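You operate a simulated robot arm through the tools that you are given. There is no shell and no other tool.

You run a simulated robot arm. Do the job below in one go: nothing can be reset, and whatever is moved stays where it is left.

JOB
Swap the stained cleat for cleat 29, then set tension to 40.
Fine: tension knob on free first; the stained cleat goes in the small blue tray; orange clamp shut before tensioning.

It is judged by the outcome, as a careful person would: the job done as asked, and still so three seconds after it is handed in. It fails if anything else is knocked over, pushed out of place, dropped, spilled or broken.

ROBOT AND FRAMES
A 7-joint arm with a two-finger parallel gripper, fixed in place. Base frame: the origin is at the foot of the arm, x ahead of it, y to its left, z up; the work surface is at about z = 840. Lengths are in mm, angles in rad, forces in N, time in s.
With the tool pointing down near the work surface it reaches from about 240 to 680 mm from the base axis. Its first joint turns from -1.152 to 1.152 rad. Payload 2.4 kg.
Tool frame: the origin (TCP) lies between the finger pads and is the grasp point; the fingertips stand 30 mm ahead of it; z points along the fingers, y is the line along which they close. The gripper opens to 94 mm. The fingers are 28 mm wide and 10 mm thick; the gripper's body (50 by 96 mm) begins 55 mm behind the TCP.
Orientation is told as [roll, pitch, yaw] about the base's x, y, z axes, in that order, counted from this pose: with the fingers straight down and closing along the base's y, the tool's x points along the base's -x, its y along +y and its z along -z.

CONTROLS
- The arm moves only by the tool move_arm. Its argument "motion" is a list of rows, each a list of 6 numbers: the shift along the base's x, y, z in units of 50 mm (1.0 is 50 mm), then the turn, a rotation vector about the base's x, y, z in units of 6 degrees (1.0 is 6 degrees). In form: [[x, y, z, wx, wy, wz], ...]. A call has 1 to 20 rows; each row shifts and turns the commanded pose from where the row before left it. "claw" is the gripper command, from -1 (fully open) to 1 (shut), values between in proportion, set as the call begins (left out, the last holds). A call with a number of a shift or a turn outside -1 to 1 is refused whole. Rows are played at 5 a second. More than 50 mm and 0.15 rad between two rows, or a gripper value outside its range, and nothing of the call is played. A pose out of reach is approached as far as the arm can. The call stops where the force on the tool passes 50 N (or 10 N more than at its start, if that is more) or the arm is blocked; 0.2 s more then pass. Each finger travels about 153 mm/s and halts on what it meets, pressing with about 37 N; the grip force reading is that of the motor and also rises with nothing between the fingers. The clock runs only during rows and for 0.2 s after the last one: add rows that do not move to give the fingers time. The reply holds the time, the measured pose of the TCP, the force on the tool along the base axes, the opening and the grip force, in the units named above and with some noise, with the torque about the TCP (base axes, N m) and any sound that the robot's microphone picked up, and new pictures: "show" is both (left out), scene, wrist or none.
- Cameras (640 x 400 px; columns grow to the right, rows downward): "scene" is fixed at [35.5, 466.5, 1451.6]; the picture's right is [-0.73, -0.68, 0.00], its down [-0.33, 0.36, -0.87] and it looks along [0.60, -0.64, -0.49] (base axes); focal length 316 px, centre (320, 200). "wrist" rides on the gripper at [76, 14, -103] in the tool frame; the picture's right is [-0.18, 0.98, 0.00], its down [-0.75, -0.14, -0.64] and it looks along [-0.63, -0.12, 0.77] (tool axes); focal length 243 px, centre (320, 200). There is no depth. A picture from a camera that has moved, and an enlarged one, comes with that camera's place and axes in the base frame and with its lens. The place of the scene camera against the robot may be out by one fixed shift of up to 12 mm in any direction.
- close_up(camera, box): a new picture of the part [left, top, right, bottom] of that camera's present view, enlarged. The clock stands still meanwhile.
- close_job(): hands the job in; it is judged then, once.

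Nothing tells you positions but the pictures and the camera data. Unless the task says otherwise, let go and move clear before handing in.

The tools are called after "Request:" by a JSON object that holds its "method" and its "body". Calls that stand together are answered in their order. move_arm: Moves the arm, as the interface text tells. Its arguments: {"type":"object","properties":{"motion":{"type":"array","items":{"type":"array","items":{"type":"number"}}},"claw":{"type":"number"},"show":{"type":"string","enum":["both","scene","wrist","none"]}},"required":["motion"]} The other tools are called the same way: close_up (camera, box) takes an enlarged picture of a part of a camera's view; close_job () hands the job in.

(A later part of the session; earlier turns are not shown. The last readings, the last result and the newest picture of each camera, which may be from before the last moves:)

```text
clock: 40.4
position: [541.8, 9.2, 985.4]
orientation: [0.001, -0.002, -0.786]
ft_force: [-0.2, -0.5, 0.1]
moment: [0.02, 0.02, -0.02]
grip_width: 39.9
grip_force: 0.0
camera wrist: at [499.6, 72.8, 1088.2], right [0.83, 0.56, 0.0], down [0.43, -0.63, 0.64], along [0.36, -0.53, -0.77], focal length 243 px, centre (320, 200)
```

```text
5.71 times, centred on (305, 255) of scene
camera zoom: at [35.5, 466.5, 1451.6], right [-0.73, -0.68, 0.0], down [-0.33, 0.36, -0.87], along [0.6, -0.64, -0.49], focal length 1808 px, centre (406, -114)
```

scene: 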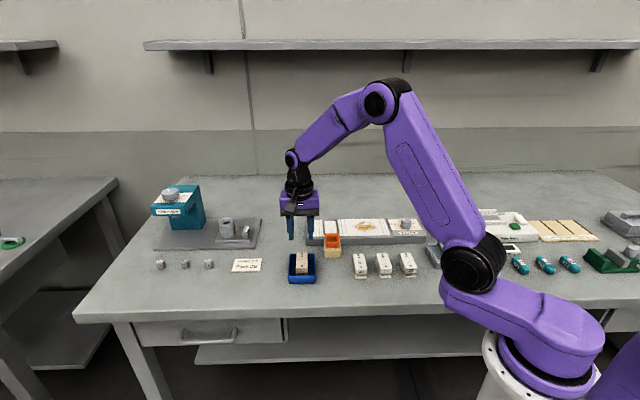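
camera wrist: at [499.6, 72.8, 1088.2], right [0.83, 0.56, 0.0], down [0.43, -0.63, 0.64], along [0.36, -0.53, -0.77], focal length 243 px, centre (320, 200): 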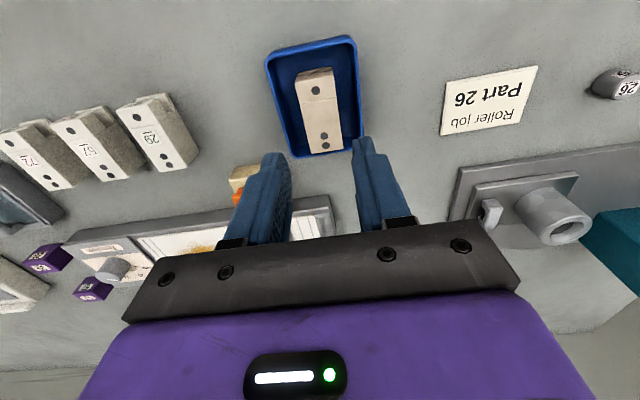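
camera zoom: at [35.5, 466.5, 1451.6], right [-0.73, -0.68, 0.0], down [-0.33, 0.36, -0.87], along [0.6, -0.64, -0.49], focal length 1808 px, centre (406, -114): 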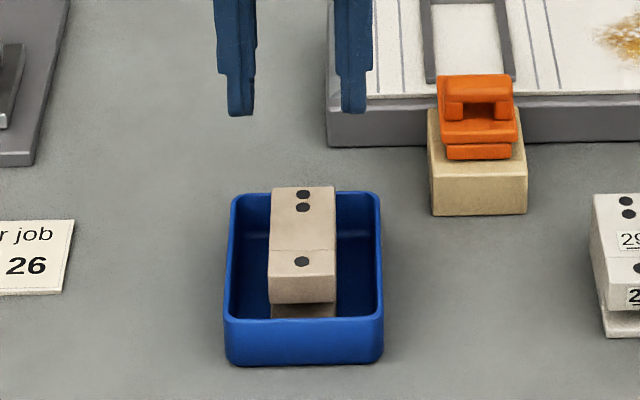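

The stained cleat lies flat in the blue tray. Next I'll move over cleat 29, which has clearance from its neighbour 57.

Request:
{"method": "move_arm", "body": {"motion": [[-0.57, -0.558, 0, 0, 0, 0], [-0.57, -0.558, 0, 0, 0, 0], [-0.57, -0.558, 0, 0, 0, 0], [-0.57, -0.558, 0, 0, 0, 0], [0, 0, -0.7, 0, 0, 0], [0, 0, 0, 0, 0, 0]], "claw": -0.06, "show": "wrist"}}

Request:
{"method": "close_up", "body": {"camera": "wrist", "box": [230, 30, 410, 200]}}

Request:
{"method": "close_up", "body": {"camera": "scene", "box": [330, 220, 420, 300]}}

```text
clock: 41.8
position: [432.8, -106.8, 949.6]
orientation: [0.001, 0.0, -0.786]
ft_force: [-0.6, 0.2, 0.1]
moment: [0.0, 0.0, 0.01]
grip_width: 49.9
grip_force: 0.1
camera wrist: at [390.0, -43.6, 1052.8], right [0.83, 0.56, 0.0], down [0.43, -0.63, 0.64], along [0.36, -0.53, -0.77], focal length 243 px, centre (320, 200)
```

wrist: 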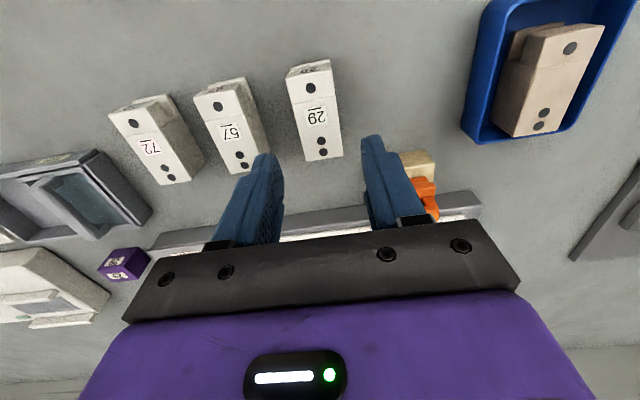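

```text
2.35 times, centred on (320, 115) of wrist
camera zoom: at [390.0, -43.6, 1052.8], right [0.83, 0.56, 0.0], down [0.43, -0.63, 0.64], along [0.36, -0.53, -0.77], focal length 571 px, centre (320, 400)
```

zoom: 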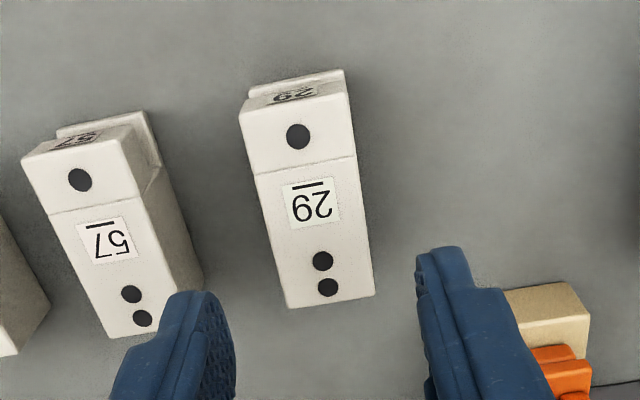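

```text
5.00 times, centred on (375, 260) of scene
camera zoom: at [35.5, 466.5, 1451.6], right [-0.73, -0.68, 0.0], down [-0.33, 0.36, -0.87], along [0.6, -0.64, -0.49], focal length 1582 px, centre (45, -100)
```

zoom: 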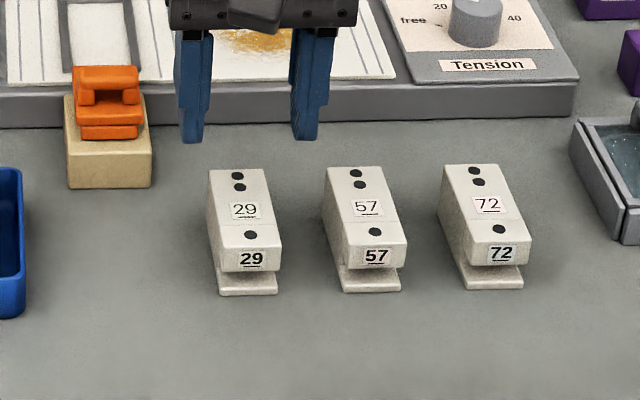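

Request:
{"method": "move_arm", "body": {"motion": [[-0.1, 0.08, -0.2, 0, 0, 0], [0, 0, -0.5, 0, 0, 0], [0, 0, -0.4, 0, 0, 0], [0, 0, -0.2, 0, 0, 0], [0, 0, 0, 0, 0, 0]], "claw": -0.06, "show": "wrist"}}

Request:
{"method": "close_up", "body": {"camera": "wrist", "box": [230, 70, 410, 230]}}

Request:
{"method": "close_up", "body": {"camera": "scene", "box": [330, 220, 400, 290]}}

```text
clock: 43.0
position: [427.5, -101.1, 886.6]
orientation: [0.0, 0.001, -0.783]
ft_force: [0.3, -0.4, 0.4]
moment: [-0.03, -0.01, 0.0]
grip_width: 50.0
grip_force: 0.0
camera wrist: at [384.9, -37.7, 988.8], right [0.83, 0.56, 0.0], down [0.43, -0.63, 0.64], along [0.36, -0.53, -0.77], focal length 243 px, centre (320, 200)
```

wrist: 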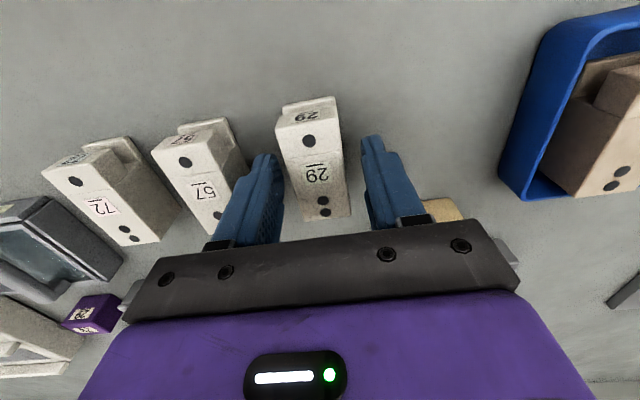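

```text
2.50 times, centred on (320, 150) of wrist
camera zoom: at [384.9, -37.7, 988.8], right [0.83, 0.56, 0.0], down [0.43, -0.63, 0.64], along [0.36, -0.53, -0.77], focal length 606 px, centre (320, 325)
```

zoom: 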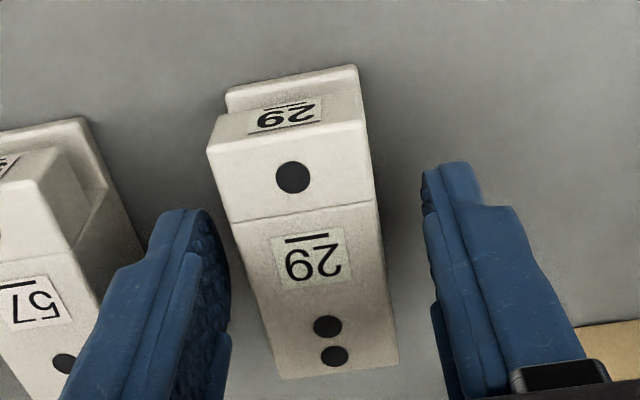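

```text
5.71 times, centred on (365, 255) of scene
camera zoom: at [35.5, 466.5, 1451.6], right [-0.73, -0.68, 0.0], down [-0.33, 0.36, -0.87], along [0.6, -0.64, -0.49], focal length 1808 px, centre (63, -114)
```

zoom: 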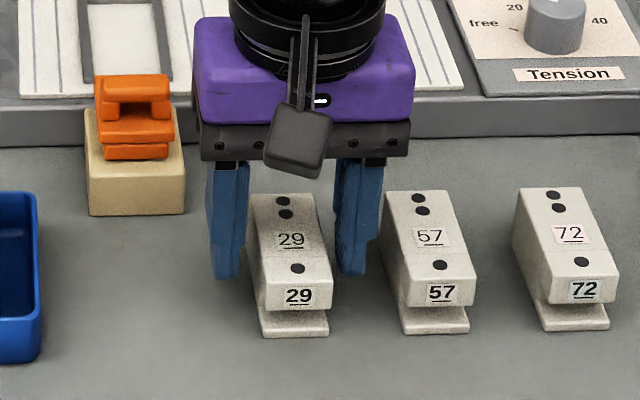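

Request:
{"method": "move_arm", "body": {"motion": [[-0.014, -0.014, -0.1, 0, 0, 0], [0, 0, -0.11, 0, 0, 0], [0, 0, 0, 0, 0, 0]], "claw": -0.06, "show": "none"}}

Request:
{"method": "move_arm", "body": {"motion": [[0, 0, 0, 0, 0, 0], [0, 0, 0, 0, 0, 0], [0, 0, 0, 0, 0, 0]], "claw": 1, "show": "wrist"}}

Request:
{"method": "close_up", "body": {"camera": "wrist", "box": [250, 80, 390, 240]}}

```text
clock: 43.8
position: [427.4, -102.0, 875.8]
orientation: [0.0, 0.0, -0.786]
ft_force: [-0.3, -0.3, -0.6]
moment: [0.03, -0.01, 0.02]
grip_width: 49.6
grip_force: 0.0
```

```text
clock: 44.6
position: [425.4, -101.1, 877.0]
orientation: [-0.001, 0.0, -0.785]
ft_force: [0.4, -0.5, 0.2]
moment: [0.0, -0.01, -0.02]
grip_width: 35.3
grip_force: 36.9
camera wrist: at [383.7, -38.8, 979.1], right [0.83, 0.56, 0.0], down [0.43, -0.63, 0.64], along [0.36, -0.53, -0.77], focal length 243 px, centre (320, 200)
```

wrist: 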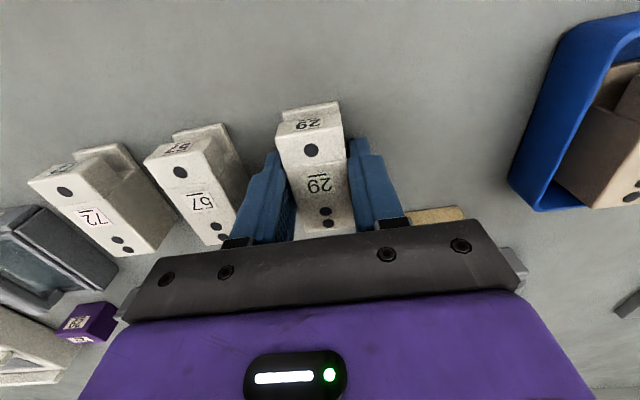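

```text
2.50 times, centred on (320, 160) of wrist
camera zoom: at [383.7, -38.8, 979.1], right [0.83, 0.56, 0.0], down [0.43, -0.63, 0.64], along [0.36, -0.53, -0.77], focal length 606 px, centre (320, 300)
```

zoom: 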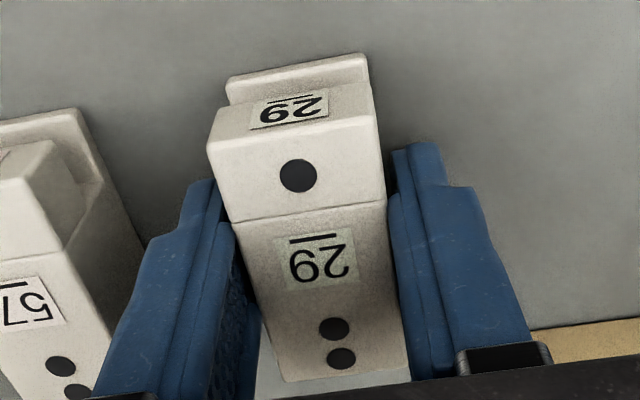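

Cleat 29 is gripped exactly as the old one was: 35.3 mm, with the front dot at the same spot in the picture. I'll lift it and carry it over the socket.

Request:
{"method": "move_arm", "body": {"motion": [[0, 0, 0.1, 0, 0, 0], [0, 0, 0.4, 0, 0, 0], [0, 0, 0.8, 0, 0, 0], [0, 0, 0.85, 0, 0, 0], [0, 0, 0, 0, 0, 0]], "show": "wrist"}}

Request:
{"method": "move_arm", "body": {"motion": [[0.71, -0.31, 0, 0, 0, 0], [0.71, -0.31, 0, 0, 0, 0], [0.71, -0.31, 0, 0, 0, 0], [0.71, -0.31, 0, 0, 0, 0], [0.71, -0.31, 0, 0, 0, 0], [0, 0, 0, 0, 0, 0]], "show": "both"}}

Request:
{"method": "close_up", "body": {"camera": "wrist", "box": [250, 50, 400, 240]}}

Request:
{"method": "close_up", "body": {"camera": "scene", "box": [300, 180, 370, 250]}}

```text
clock: 45.8
position: [423.1, -101.5, 982.3]
orientation: [-0.001, -0.001, -0.785]
ft_force: [0.2, 0.2, -0.9]
moment: [-0.01, 0.01, -0.01]
grip_width: 35.4
grip_force: 37.1
camera wrist: at [380.9, -39.1, 1085.4], right [0.83, 0.56, 0.0], down [0.43, -0.63, 0.64], along [0.36, -0.53, -0.77], focal length 243 px, centre (320, 200)
```

wrist: 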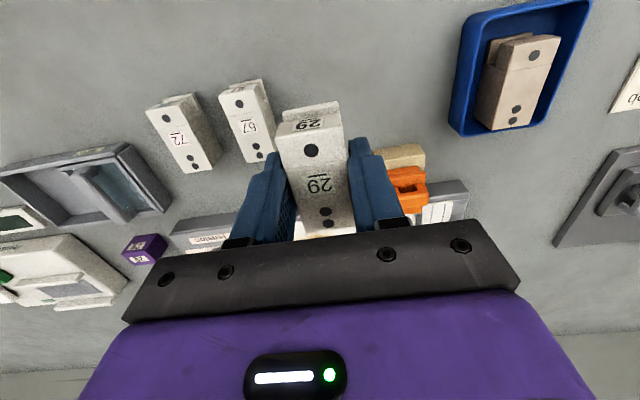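

```text
clock: 47.2
position: [604.0, -178.4, 983.0]
orientation: [0.0, 0.0, -0.786]
ft_force: [-0.3, 0.1, -0.6]
moment: [0.0, 0.0, 0.01]
grip_width: 35.2
grip_force: 36.8
camera wrist: at [561.2, -116.6, 1086.3], right [0.82, 0.57, 0.0], down [0.43, -0.63, 0.64], along [0.36, -0.53, -0.77], focal length 243 px, centre (320, 200)
```

scene: 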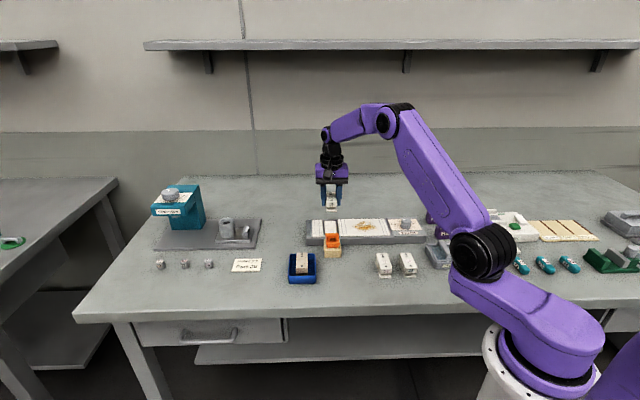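
wrist: 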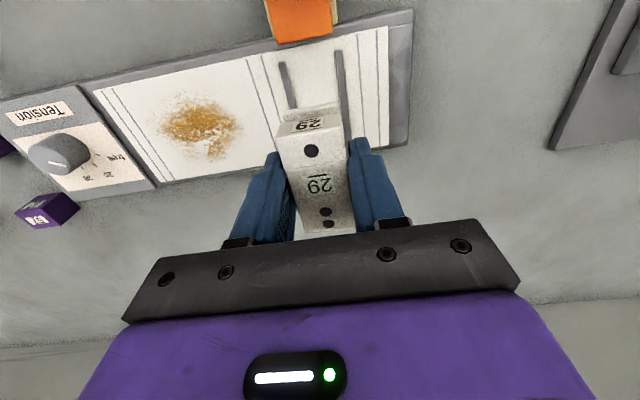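

```text
2.11 times, centred on (325, 145) of wrist
camera zoom: at [561.2, -116.6, 1086.3], right [0.82, 0.57, 0.0], down [0.43, -0.63, 0.64], along [0.36, -0.53, -0.77], focal length 511 px, centre (310, 316)
```

zoom: 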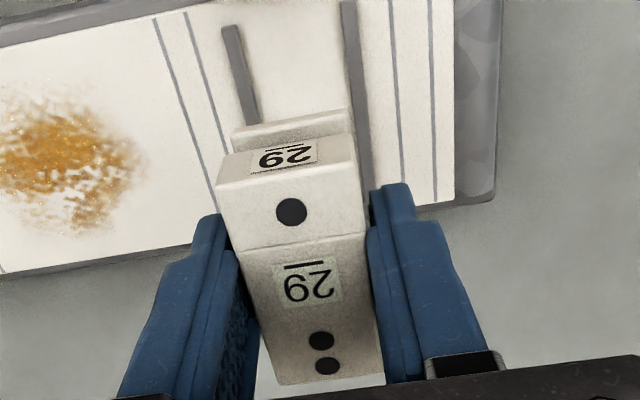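

```text
5.71 times, centred on (335, 215) of scene
camera zoom: at [35.5, 466.5, 1451.6], right [-0.73, -0.68, 0.0], down [-0.33, 0.36, -0.87], along [0.6, -0.64, -0.49], focal length 1808 px, centre (234, 114)
```

zoom: 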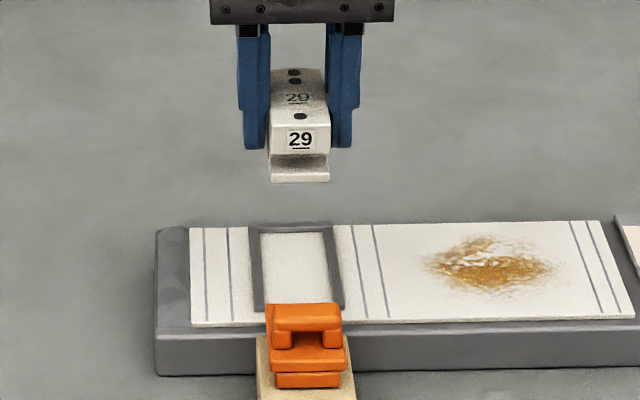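

The socket is a U-shaped frame, closed at the back and open toward the clamp, and I'm above the recorded seat pose. I'll come down to just above the rails and check alignment.

Request:
{"method": "move_arm", "body": {"motion": [[0, 0, -0.4, 0, 0, 0], [0, 0, -0.5, 0, 0, 0], [0, 0, -0.35, 0, 0, 0], [0, 0, 0, 0, 0, 0], [0, 0, 0, 0, 0, 0]], "show": "wrist"}}

Request:
{"method": "close_up", "body": {"camera": "wrist", "box": [250, 80, 390, 240]}}

Request:
{"method": "close_up", "body": {"camera": "scene", "box": [318, 205, 348, 245]}}

```text
clock: 48.4
position: [601.5, -179.3, 922.7]
orientation: [0.0, 0.001, -0.787]
ft_force: [-0.5, 0.3, -0.9]
moment: [0.02, 0.03, -0.02]
grip_width: 35.5
grip_force: 37.4
camera wrist: at [559.8, -116.6, 1025.5], right [0.83, 0.56, 0.0], down [0.43, -0.63, 0.64], along [0.36, -0.53, -0.77], focal length 243 px, centre (320, 200)
```

wrist: 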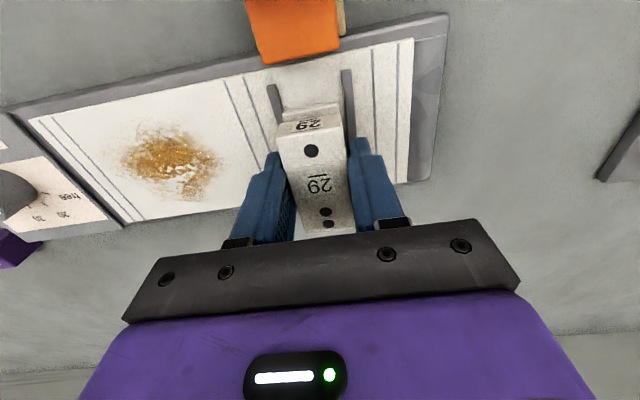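

```text
2.50 times, centred on (320, 160) of wrist
camera zoom: at [559.8, -116.6, 1025.5], right [0.83, 0.56, 0.0], down [0.43, -0.63, 0.64], along [0.36, -0.53, -0.77], focal length 606 px, centre (320, 300)
```

zoom: 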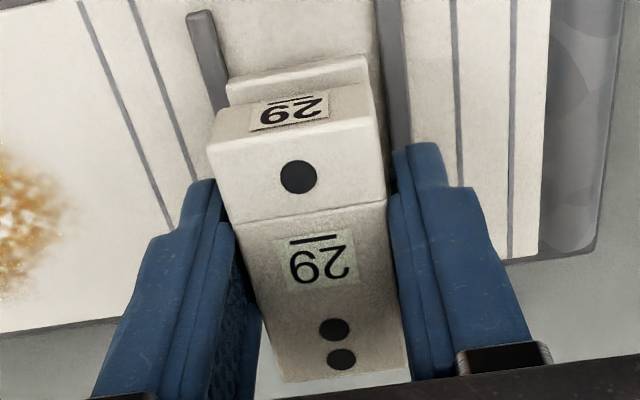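

```text
10.00 times, centred on (333, 225) of scene
camera zoom: at [35.5, 466.5, 1451.6], right [-0.73, -0.68, 0.0], down [-0.33, 0.36, -0.87], along [0.6, -0.64, -0.49], focal length 3164 px, centre (190, -50)
```

zoom: 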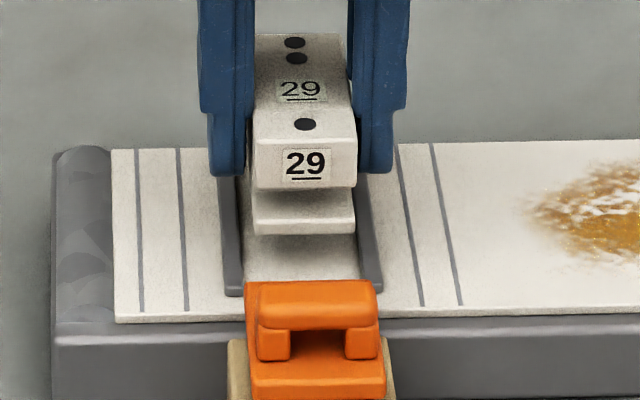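

The position matches the old cleat's lift path almost exactly. I'll lower it and then creep down to contact.

Request:
{"method": "move_arm", "body": {"motion": [[0, 0, -0.12, 0, 0, 0], [0, 0, -0.1, 0, 0, 0], [0, 0, 0, 0, 0, 0]], "show": "none"}}

Request:
{"method": "close_up", "body": {"camera": "scene", "box": [318, 205, 348, 245]}}

Request:
{"method": "close_up", "body": {"camera": "wrist", "box": [250, 80, 390, 240]}}

```text
clock: 49.2
position: [602.0, -177.5, 911.6]
orientation: [0.0, 0.0, -0.786]
ft_force: [-0.1, 0.8, -0.5]
moment: [0.01, -0.03, -0.04]
grip_width: 35.5
grip_force: 37.1
```

```text
10.00 times, centred on (333, 225) of scene
camera zoom: at [35.5, 466.5, 1451.6], right [-0.73, -0.68, 0.0], down [-0.33, 0.36, -0.87], along [0.6, -0.64, -0.49], focal length 3164 px, centre (190, -50)
```

zoom: 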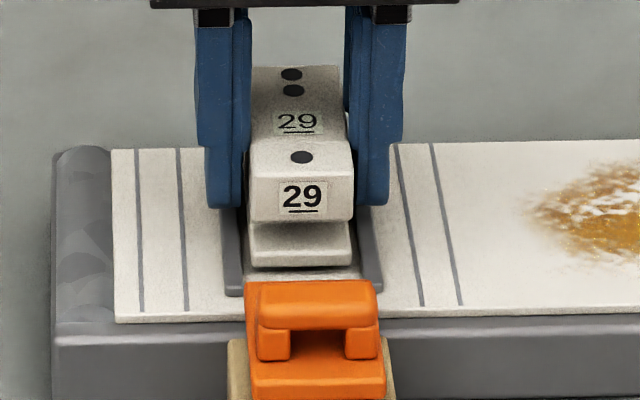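

```text
2.50 times, centred on (320, 160) of wrist
camera zoom: at [559.8, -115.4, 1013.8], right [0.83, 0.56, 0.0], down [0.43, -0.63, 0.64], along [0.36, -0.53, -0.77], focal length 606 px, centre (320, 300)
```

zoom: 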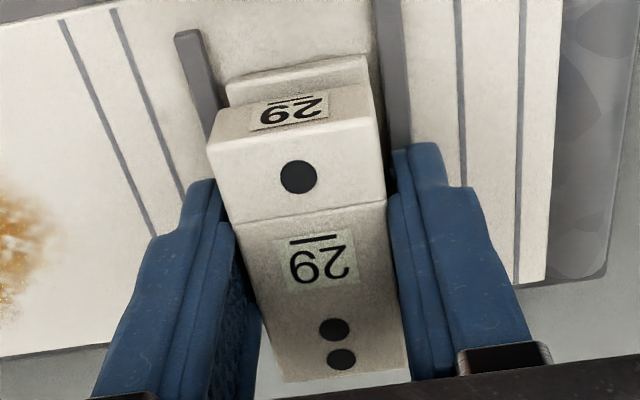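

Request:
{"method": "move_arm", "body": {"motion": [[0, 0, -0.02, 0, 0, 0], [0, 0, -0.02, 0, 0, 0], [0, 0, 0, 0, 0, 0]], "show": "none"}}

Request:
{"method": "move_arm", "body": {"motion": [[0, 0, -0.02, 0, 0, 0], [0, 0, 0, 0, 0, 0]], "show": "none"}}

Request:
{"method": "close_up", "body": {"camera": "scene", "box": [318, 205, 348, 245]}}

```text
clock: 50.0
position: [601.8, -177.9, 909.4]
orientation: [0.0, -0.001, -0.785]
ft_force: [-0.9, 0.3, -1.2]
moment: [0.0, -0.05, -0.02]
grip_width: 35.3
grip_force: 36.9
```

```text
clock: 50.6
position: [602.7, -177.6, 908.2]
orientation: [0.0, 0.0, -0.785]
ft_force: [-0.3, 0.1, -0.1]
moment: [-0.02, 0.0, -0.02]
grip_width: 35.2
grip_force: 37.0
```

```text
10.00 times, centred on (333, 225) of scene
camera zoom: at [35.5, 466.5, 1451.6], right [-0.73, -0.68, 0.0], down [-0.33, 0.36, -0.87], along [0.6, -0.64, -0.49], focal length 3164 px, centre (190, -50)
```

zoom: 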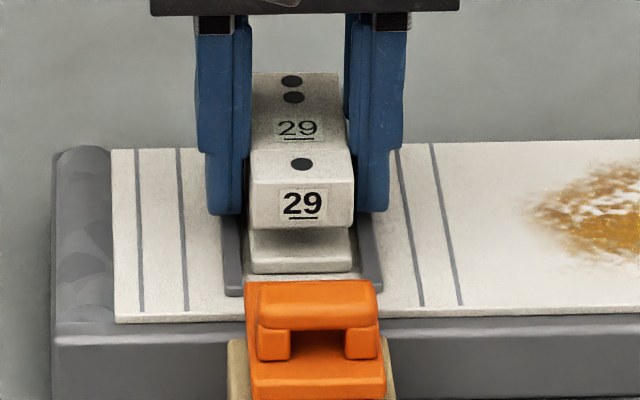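

Request:
{"method": "move_arm", "body": {"motion": [[0, 0, -0.02, 0, 0, 0], [0, 0, 0, 0, 0, 0]], "show": "none"}}

```text
clock: 51.2
position: [603.0, -178.4, 908.2]
orientation: [-0.001, -0.004, -0.784]
ft_force: [1.6, -3.4, 9.6]
moment: [0.0, 0.11, 0.05]
grip_width: 35.4
grip_force: 36.3
```

Contact at 9.6 N at the same height as the old cleat, so it is down on the seat. I'll release gently, rise straight up and inspect it.

Request:
{"method": "move_arm", "body": {"motion": [[0, 0, 0, 0, 0, 0], [0, 0, 0, 0, 0, 0], [0, 0, 0, 0, 0, 0]], "claw": 0.0, "show": "none"}}

Request:
{"method": "close_up", "body": {"camera": "scene", "box": [318, 205, 348, 245]}}

Request:
{"method": "move_arm", "body": {"motion": [[0, 0, 0.2, 0, 0, 0], [0, 0, 0.4, 0, 0, 0], [0, 0, 0.8, 0, 0, 0], [0, 0, 0, 0, 0, 0]], "claw": 0.0, "show": "wrist"}}

Request:
{"method": "close_up", "body": {"camera": "wrist", "box": [250, 30, 400, 200]}}

Request:
{"method": "close_up", "body": {"camera": "scene", "box": [318, 205, 348, 245]}}

```text
clock: 52.0
position: [602.8, -177.3, 908.0]
orientation: [0.0, 0.0, -0.787]
ft_force: [-0.4, -0.1, 0.9]
moment: [-0.05, 0.0, -0.04]
grip_width: 46.9
grip_force: 0.1
```

```text
10.00 times, centred on (333, 225) of scene
camera zoom: at [35.5, 466.5, 1451.6], right [-0.73, -0.68, 0.0], down [-0.33, 0.36, -0.87], along [0.6, -0.64, -0.49], focal length 3164 px, centre (190, -50)
```

zoom: 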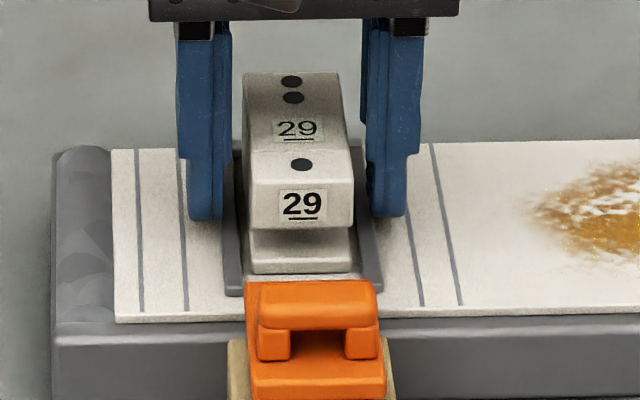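

```text
clock: 53.0
position: [603.2, -176.5, 978.1]
orientation: [-0.001, 0.001, -0.786]
ft_force: [-0.2, 0.6, 0.5]
moment: [0.02, -0.01, 0.0]
grip_width: 47.1
grip_force: 0.0
camera wrist: at [560.7, -114.1, 1080.3], right [0.83, 0.56, 0.0], down [0.43, -0.63, 0.64], along [0.36, -0.53, -0.77], focal length 243 px, centre (320, 200)
```

wrist: 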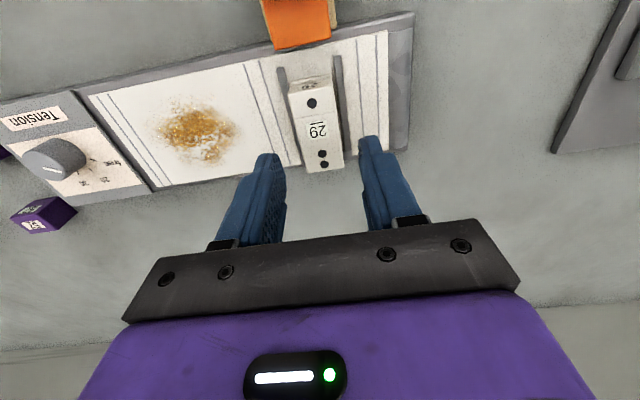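

```text
2.35 times, centred on (325, 115) of wrist
camera zoom: at [560.7, -114.1, 1080.3], right [0.83, 0.56, 0.0], down [0.43, -0.63, 0.64], along [0.36, -0.53, -0.77], focal length 571 px, centre (308, 400)
```

zoom: 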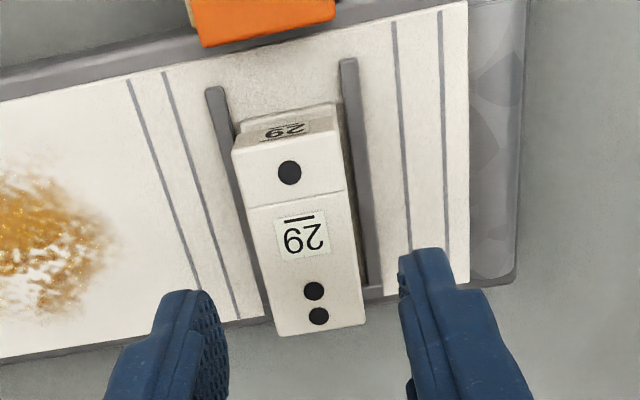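

```text
10.00 times, centred on (333, 225) of scene
camera zoom: at [35.5, 466.5, 1451.6], right [-0.73, -0.68, 0.0], down [-0.33, 0.36, -0.87], along [0.6, -0.64, -0.49], focal length 3164 px, centre (190, -50)
```

zoom: 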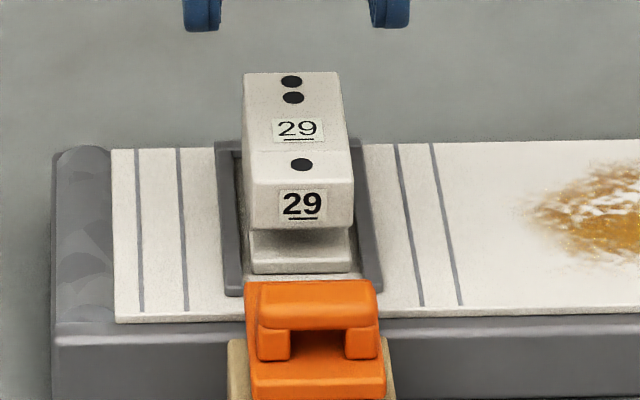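

Cleat 29 sits level in the socket, within about a millimetre of where the old one was. Next I'll shut the orange clamp, so back over its handle.

Request:
{"method": "move_arm", "body": {"motion": [[-0.65, 0.625, 0, 0, 0, 0], [-0.65, 0.625, 0, 0, 0, 0], [0, 0, -0.5, 0, 0, 0], [0, 0, 0, 0, 0, 0]], "claw": -0.06, "show": "wrist"}}

Request:
{"method": "close_up", "body": {"camera": "wrist", "box": [230, 50, 410, 220]}}

Request:
{"method": "close_up", "body": {"camera": "scene", "box": [300, 195, 370, 265]}}

```text
clock: 54.0
position: [537.8, -116.3, 952.9]
orientation: [0.0, 0.001, -0.785]
ft_force: [0.6, -0.6, 0.2]
moment: [-0.01, -0.03, 0.0]
grip_width: 49.7
grip_force: 0.1
camera wrist: at [495.3, -53.4, 1054.8], right [0.83, 0.56, 0.0], down [0.43, -0.63, 0.64], along [0.36, -0.53, -0.77], focal length 243 px, centre (320, 200)
```

wrist: 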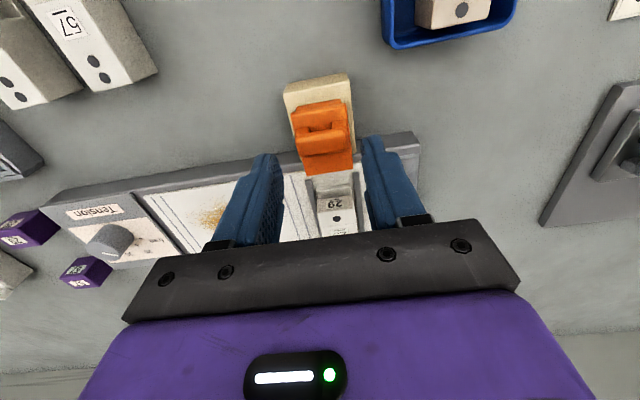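

```text
2.35 times, centred on (320, 135) of wrist
camera zoom: at [495.3, -53.4, 1054.8], right [0.83, 0.56, 0.0], down [0.43, -0.63, 0.64], along [0.36, -0.53, -0.77], focal length 571 px, centre (320, 353)
```

zoom: 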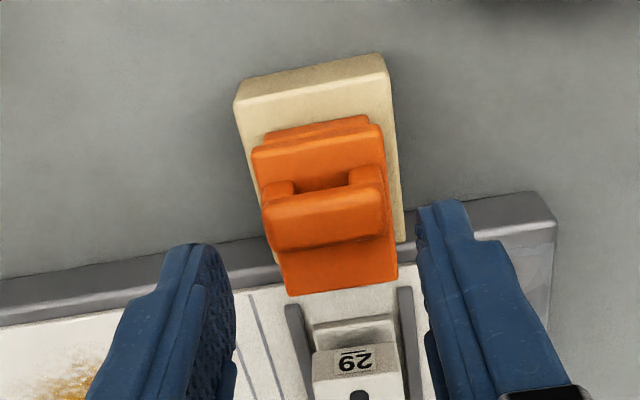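

```text
5.71 times, centred on (335, 230) of scene
camera zoom: at [35.5, 466.5, 1451.6], right [-0.73, -0.68, 0.0], down [-0.33, 0.36, -0.87], along [0.6, -0.64, -0.49], focal length 1808 px, centre (234, 29)
```

zoom: 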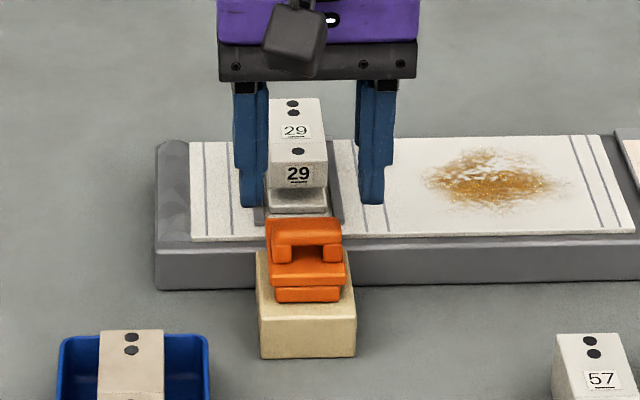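

Request:
{"method": "move_arm", "body": {"motion": [[0.012, 0.032, -0.2, 0, 0, 0], [0, 0, -0.46, 0, 0, 0], [0, 0, 0, 0, 0, 0]], "claw": -0.06, "show": "wrist"}}

Request:
{"method": "close_up", "body": {"camera": "wrist", "box": [230, 80, 410, 230]}}

Request:
{"method": "close_up", "body": {"camera": "scene", "box": [300, 195, 370, 265]}}

```text
clock: 54.8
position: [537.1, -115.0, 919.0]
orientation: [0.001, 0.0, -0.784]
ft_force: [0.0, 0.3, -0.8]
moment: [0.0, 0.0, -0.04]
grip_width: 49.7
grip_force: 0.2
camera wrist: at [494.3, -52.0, 1021.2], right [0.83, 0.56, 0.0], down [0.43, -0.63, 0.64], along [0.36, -0.53, -0.77], focal length 243 px, centre (320, 200)
```

wrist: 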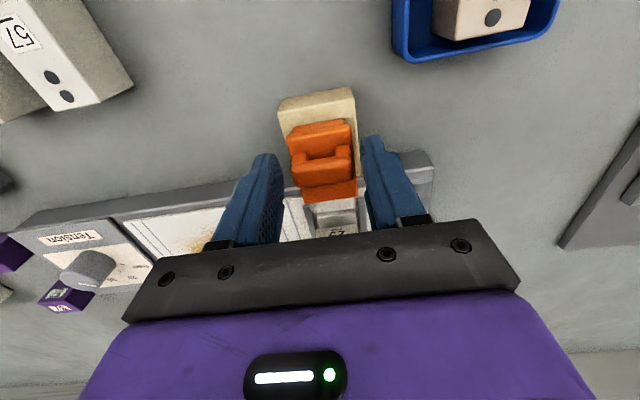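

```text
2.67 times, centred on (320, 155) of wrist
camera zoom: at [494.3, -52.0, 1021.2], right [0.83, 0.56, 0.0], down [0.43, -0.63, 0.64], along [0.36, -0.53, -0.77], focal length 647 px, centre (320, 320)
```

zoom: 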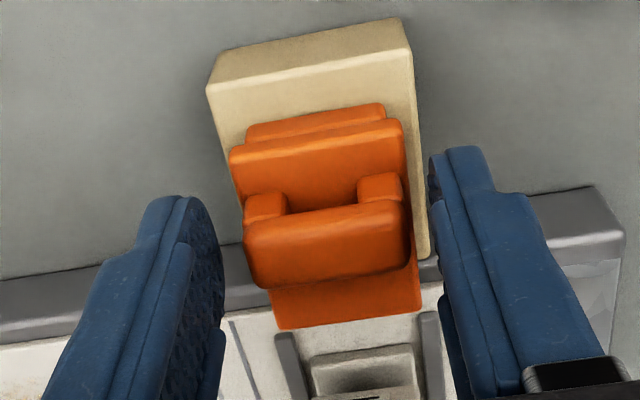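

```text
5.71 times, centred on (335, 230) of scene
camera zoom: at [35.5, 466.5, 1451.6], right [-0.73, -0.68, 0.0], down [-0.33, 0.36, -0.87], along [0.6, -0.64, -0.49], focal length 1808 px, centre (234, 29)
```

zoom: 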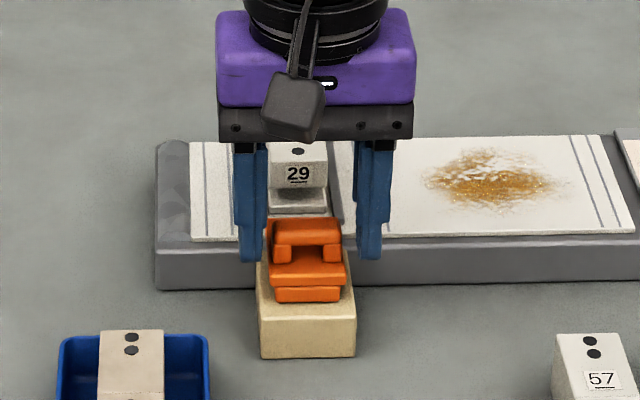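

Request:
{"method": "move_arm", "body": {"motion": [[0.026, 0.026, 0, 0, 0, 0], [0, 0, 0, 0, 0, 0]], "claw": -0.06, "show": "none"}}

Request:
{"method": "move_arm", "body": {"motion": [[0, 0, 0, 0, 0, 0], [0, 0, 0, 0, 0, 0], [0, 0, 0, 0, 0, 0]], "claw": 1, "show": "wrist"}}

```text
clock: 55.4
position: [538.5, -113.2, 919.6]
orientation: [0.001, -0.001, -0.786]
ft_force: [-0.1, 0.5, 0.2]
moment: [0.01, 0.02, 0.0]
grip_width: 49.9
grip_force: 0.1
```

```text
clock: 56.2
position: [536.9, -113.2, 918.5]
orientation: [0.0, -0.002, -0.786]
ft_force: [-5.1, -3.2, 1.3]
moment: [-0.07, 0.15, 0.07]
grip_width: 35.3
grip_force: 45.2
camera wrist: at [495.7, -51.2, 1020.9], right [0.83, 0.56, 0.0], down [0.43, -0.63, 0.64], along [0.36, -0.53, -0.77], focal length 243 px, centre (320, 200)
```

wrist: 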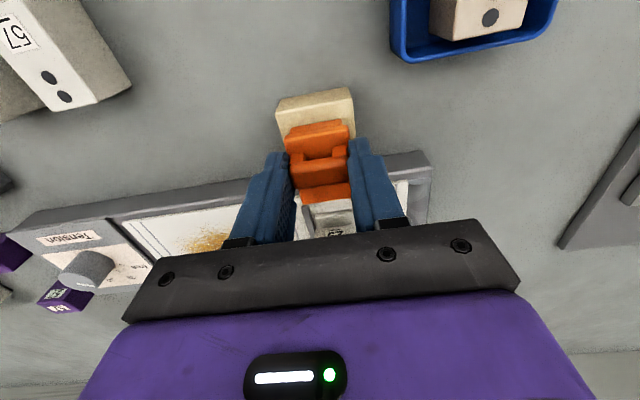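

Handle gripped at 35.3 mm. I'll push it back toward the cleat in steps, watching for any snag at the slot.

Request:
{"method": "move_arm", "body": {"motion": [[0.06, -0.06, 0, 0, 0, 0], [0.06, -0.06, 0, 0, 0, 0], [0, 0, 0, 0, 0, 0]], "show": "none"}}

Request:
{"method": "move_arm", "body": {"motion": [[0.06, -0.06, 0, 0, 0, 0], [0.06, -0.06, 0, 0, 0, 0], [0, 0, 0, 0, 0, 0]], "show": "wrist"}}

Request:
{"method": "close_up", "body": {"camera": "wrist", "box": [230, 80, 410, 230]}}

Request:
{"method": "close_up", "body": {"camera": "scene", "box": [318, 205, 348, 245]}}

```text
clock: 57.0
position: [544.7, -119.9, 917.7]
orientation: [0.0, 0.002, -0.784]
ft_force: [-3.8, -3.0, -3.0]
moment: [0.19, 0.34, -0.09]
grip_width: 35.5
grip_force: 45.5
```

```text
clock: 57.8
position: [549.0, -125.9, 917.8]
orientation: [0.001, 0.002, -0.786]
ft_force: [-1.9, -2.0, -11.2]
moment: [0.09, 0.14, -0.02]
grip_width: 35.4
grip_force: 44.9
camera wrist: at [507.5, -63.2, 1021.0], right [0.83, 0.56, 0.0], down [0.43, -0.63, 0.64], along [0.36, -0.53, -0.77], focal length 243 px, centre (320, 200)
```

wrist: 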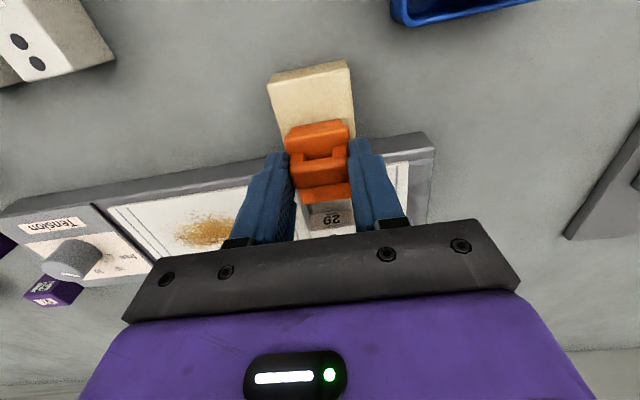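

```text
2.67 times, centred on (320, 155) of wrist
camera zoom: at [507.5, -63.2, 1021.0], right [0.83, 0.56, 0.0], down [0.43, -0.63, 0.64], along [0.36, -0.53, -0.77], focal length 647 px, centre (320, 320)
```

zoom: 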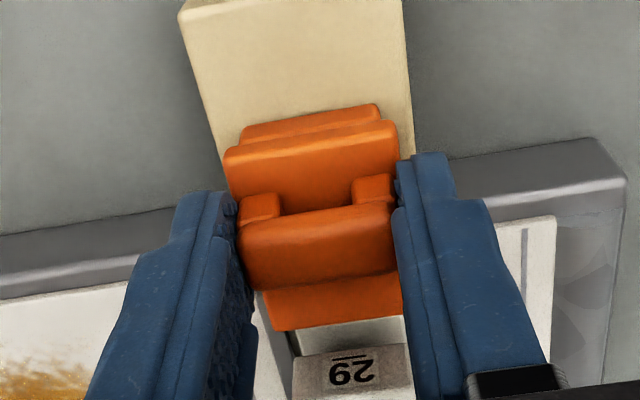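

```text
10.00 times, centred on (333, 225) of scene
camera zoom: at [35.7, 466.4, 1451.6], right [-0.73, -0.68, 0.0], down [-0.33, 0.36, -0.87], along [0.6, -0.64, -0.49], focal length 3164 px, centre (190, -50)
```

zoom: 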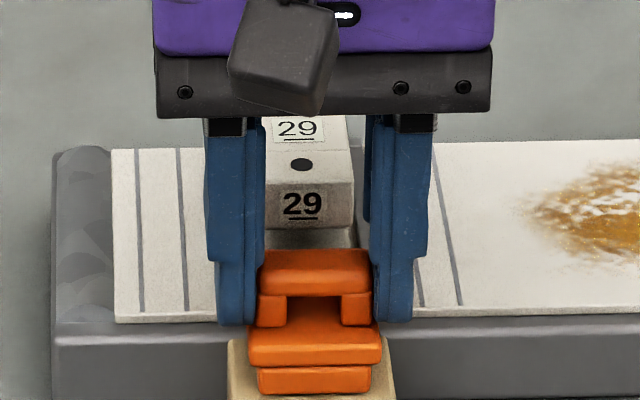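

Request:
{"method": "move_arm", "body": {"motion": [[0.05, -0.05, 0, 0, 0, 0], [0.05, -0.05, 0, 0, 0, 0], [0, 0, 0, 0, 0, 0]], "show": "none"}}

Request:
{"method": "move_arm", "body": {"motion": [[0.04, -0.04, 0, 0, 0, 0], [0.04, -0.04, 0, 0, 0, 0], [0, 0, 0, 0, 0, 0]], "show": "wrist"}}

Request:
{"method": "close_up", "body": {"camera": "wrist", "box": [230, 80, 410, 230]}}

Request:
{"method": "close_up", "body": {"camera": "scene", "box": [318, 205, 348, 245]}}

```text
clock: 58.6
position: [555.6, -131.1, 919.0]
orientation: [-0.001, 0.0, -0.786]
ft_force: [-5.7, -5.4, -15.6]
moment: [-0.48, -0.33, 0.14]
grip_width: 35.4
grip_force: 45.3
```

```text
clock: 59.4
position: [558.6, -135.1, 919.2]
orientation: [-0.002, 0.003, -0.787]
ft_force: [-9.0, -7.8, -24.4]
moment: [-0.48, -0.22, -0.03]
grip_width: 35.7
grip_force: 45.3
camera wrist: at [517.2, -72.4, 1021.2], right [0.83, 0.56, 0.0], down [0.43, -0.63, 0.64], along [0.36, -0.53, -0.77], focal length 243 px, centre (320, 200)
```

wrist: 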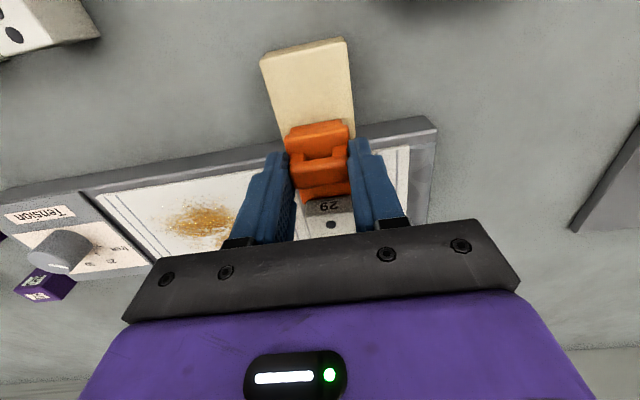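

```text
2.67 times, centred on (320, 155) of wrist
camera zoom: at [517.2, -72.4, 1021.2], right [0.83, 0.56, 0.0], down [0.43, -0.63, 0.64], along [0.36, -0.53, -0.77], focal length 647 px, centre (320, 320)
```

zoom: 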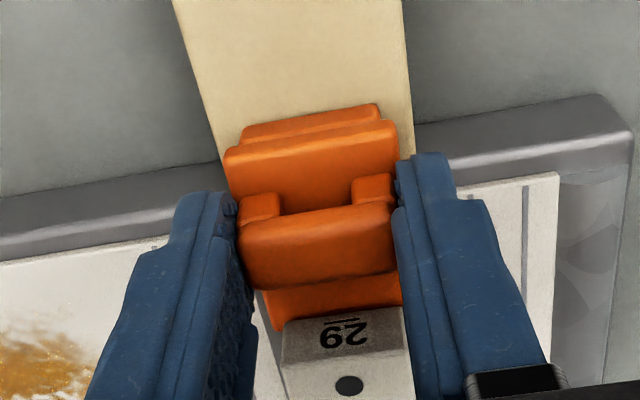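

```text
10.00 times, centred on (333, 225) of scene
camera zoom: at [35.7, 466.2, 1451.7], right [-0.73, -0.68, 0.0], down [-0.33, 0.36, -0.87], along [0.6, -0.64, -0.49], focal length 3164 px, centre (190, -50)
```

zoom: 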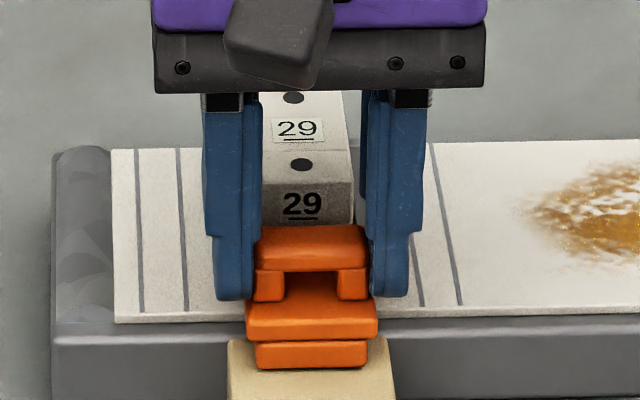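

The slider is practically back to its original shut position. I'll nudge it further until I feel the end stop, so it is fully shut.

Request:
{"method": "move_arm", "body": {"motion": [[0.025, -0.025, 0, 0, 0, 0], [0, 0, 0, 0, 0, 0]], "show": "none"}}

Request:
{"method": "move_arm", "body": {"motion": [[0.02, -0.02, 0, 0, 0, 0], [0, 0, 0, 0, 0, 0]], "show": "none"}}

```text
clock: 60.0
position: [559.6, -134.1, 919.0]
orientation: [-0.004, 0.006, -0.786]
ft_force: [-15.8, -2.4, -19.1]
moment: [-0.1, 0.22, -0.15]
grip_width: 35.2
grip_force: 45.0
```

```text
clock: 60.6
position: [560.1, -135.5, 918.7]
orientation: [-0.003, 0.007, -0.784]
ft_force: [-18.8, 3.9, -17.1]
moment: [-0.09, -0.07, -0.22]
grip_width: 35.2
grip_force: 45.1
```

I can feel the stop, with about 16 N of axial resistance, so the clamp is fully shut. I'll release, rise clear and inspect.

Request:
{"method": "move_arm", "body": {"motion": [[0, 0, 0, 0, 0, 0], [0, 0, 0, 0, 0, 0], [0, 0, 0.3, 0, 0, 0], [0, 0, 0.8, 0, 0, 0], [0, 0, 0.6, 0, 0, 0], [0, 0, 0, 0, 0, 0]], "claw": -0.06, "show": "both"}}

Request:
{"method": "close_up", "body": {"camera": "wrist", "box": [250, 30, 400, 200]}}

Request:
{"method": "close_up", "body": {"camera": "scene", "box": [315, 205, 350, 262]}}

```text
clock: 62.0
position: [561.5, -134.6, 1003.4]
orientation: [0.002, 0.0, -0.785]
ft_force: [-0.1, 0.0, -0.4]
moment: [-0.01, 0.01, 0.01]
grip_width: 49.9
grip_force: 0.2
camera wrist: at [519.3, -72.6, 1106.0], right [0.83, 0.56, 0.0], down [0.43, -0.63, 0.64], along [0.36, -0.53, -0.77], focal length 243 px, centre (320, 200)
```

scene: 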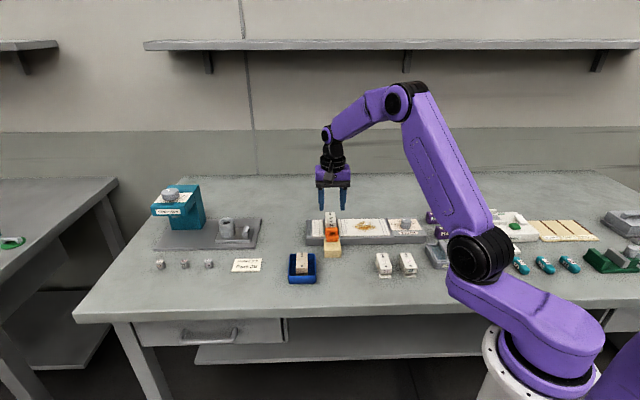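
wrist: 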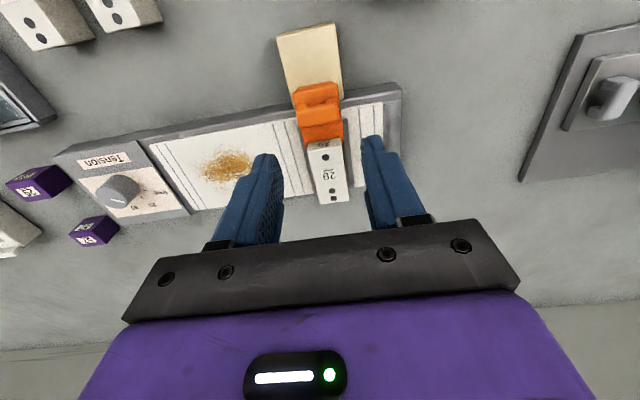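

```text
2.35 times, centred on (325, 115) of wrist
camera zoom: at [519.3, -72.6, 1106.0], right [0.83, 0.56, 0.0], down [0.43, -0.63, 0.64], along [0.36, -0.53, -0.77], focal length 571 px, centre (308, 400)
```

zoom: 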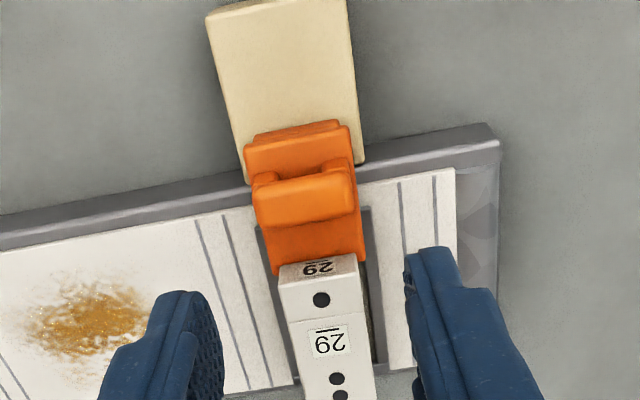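

```text
7.02 times, centred on (332, 234) of scene
camera zoom: at [35.5, 466.5, 1451.6], right [-0.73, -0.68, 0.0], down [-0.33, 0.36, -0.87], along [0.6, -0.64, -0.49], focal length 2220 px, centre (232, -35)
```

zoom: 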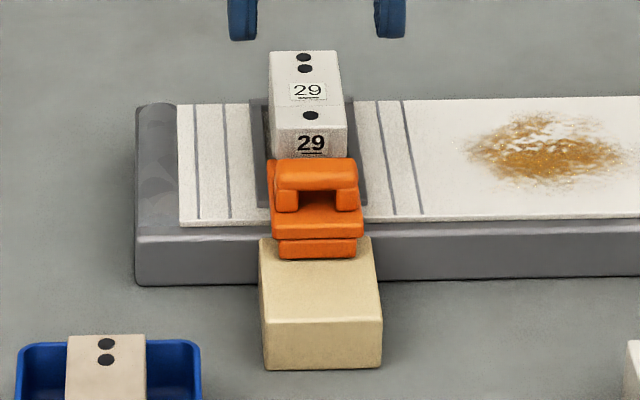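

The clamp is exactly where it began, holding cleat 29. Now I'll return to the knob to set the tension to 40, which is about 120° clockwise from free. I'll do it in two 60° turns with a regrip.

Request:
{"method": "move_arm", "body": {"motion": [[-0.461, -0.704, 0, 0, 0, 0.77], [-0.461, -0.704, 0, 0, 0, 0.77], [-0.461, -0.704, 0, 0, 0, 0.77], [-0.461, -0.704, 0, 0, 0, 0.77], [-0.461, -0.704, 0, 0, 0, 0.77], [-0.461, -0.704, 0, 0, 0, 0.77], [0, 0, 0, 0, 0, 0]], "claw": -0.06, "show": "wrist"}}

Request:
{"method": "close_up", "body": {"camera": "wrist", "box": [260, 60, 400, 170]}}

```text
clock: 63.6
position: [421.5, -347.2, 1007.3]
orientation: [0.0, 0.0, -0.3]
ft_force: [0.7, 1.0, 0.5]
moment: [-0.01, -0.01, 0.01]
grip_width: 49.9
grip_force: 0.0
camera wrist: at [353.9, -312.3, 1108.5], right [0.47, 0.88, 0.0], down [0.68, -0.36, 0.64], along [0.57, -0.3, -0.77], focal length 243 px, centre (320, 200)
```

wrist: 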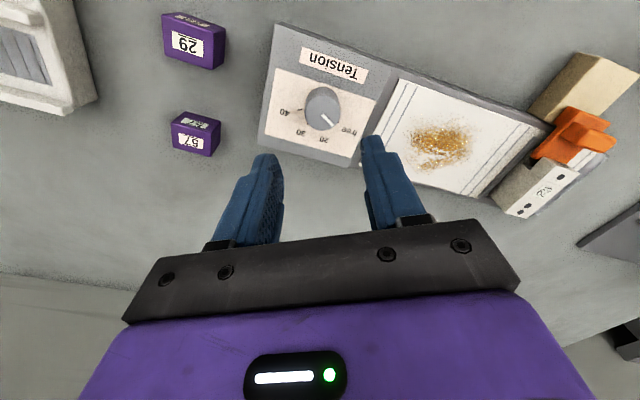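

```text
3.64 times, centred on (330, 115) of wrist
camera zoom: at [353.9, -312.3, 1108.5], right [0.47, 0.88, 0.0], down [0.68, -0.36, 0.64], along [0.57, -0.3, -0.77], focal length 882 px, centre (284, 509)
```

zoom: 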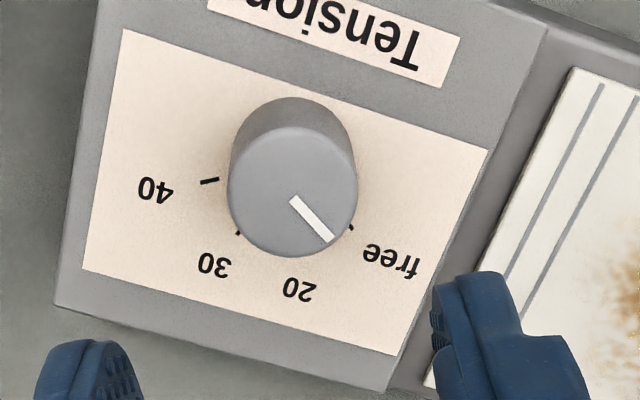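

The pointer is still lined up with free. I'll lower onto the knob.

Request:
{"method": "move_arm", "body": {"motion": [[0.02, 0.02, -0.6, 0, 0, 0], [0, 0, -0.6, 0, 0, 0], [0, 0, -0.5, 0, 0, 0], [0, 0, -0.18, 0, 0, 0], [0, 0, 0, 0, 0, 0]], "claw": -0.06, "show": "wrist"}}

Request:
{"method": "close_up", "body": {"camera": "wrist", "box": [240, 100, 420, 220]}}

```text
clock: 64.8
position: [423.4, -347.0, 910.7]
orientation: [0.0, 0.0, -0.3]
ft_force: [-0.3, -0.1, -0.6]
moment: [-0.02, 0.01, -0.01]
grip_width: 50.0
grip_force: 0.1
camera wrist: at [356.5, -312.0, 1013.7], right [0.47, 0.88, 0.0], down [0.68, -0.36, 0.64], along [0.57, -0.3, -0.77], focal length 243 px, centre (320, 200)
```

wrist: 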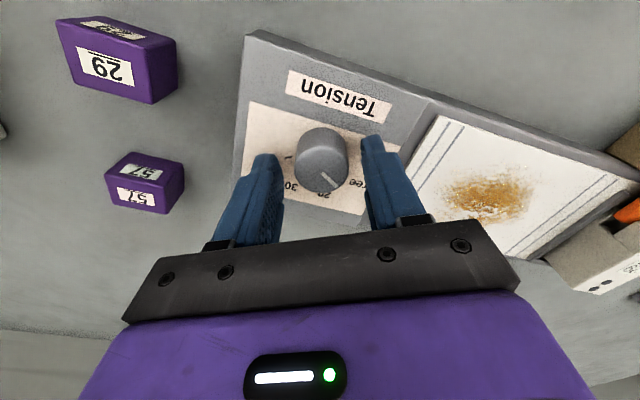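

```text
3.33 times, centred on (330, 160) of wrist
camera zoom: at [356.5, -312.0, 1013.7], right [0.47, 0.88, 0.0], down [0.68, -0.36, 0.64], along [0.57, -0.3, -0.77], focal length 809 px, centre (287, 333)
```

zoom: 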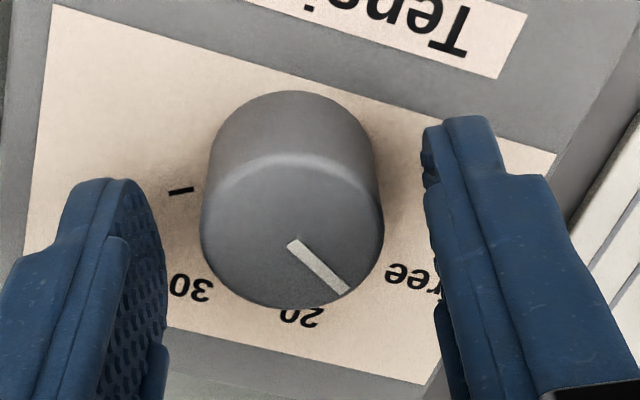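

Request:
{"method": "move_arm", "body": {"motion": [[0.006, 0.02, 0.03, 0, 0, 0], [0, 0, 0, 0, 0, 0]], "claw": -0.06, "show": "none"}}

Request:
{"method": "move_arm", "body": {"motion": [[0, 0, 0, 0, 0, 0], [0, 0, 0, 0, 0, 0], [0, 0, 0, 0, 0, 0]], "claw": 1, "show": "none"}}

```text
clock: 65.4
position: [424.8, -347.1, 912.5]
orientation: [0.002, 0.001, -0.302]
ft_force: [0.3, 0.6, 0.7]
moment: [0.02, -0.01, 0.01]
grip_width: 49.9
grip_force: 0.0
```

```text
clock: 66.2
position: [424.8, -345.6, 911.5]
orientation: [0.001, -0.001, -0.3]
ft_force: [0.6, 3.5, 0.3]
moment: [-0.27, 0.15, 0.01]
grip_width: 31.4
grip_force: 45.0
```

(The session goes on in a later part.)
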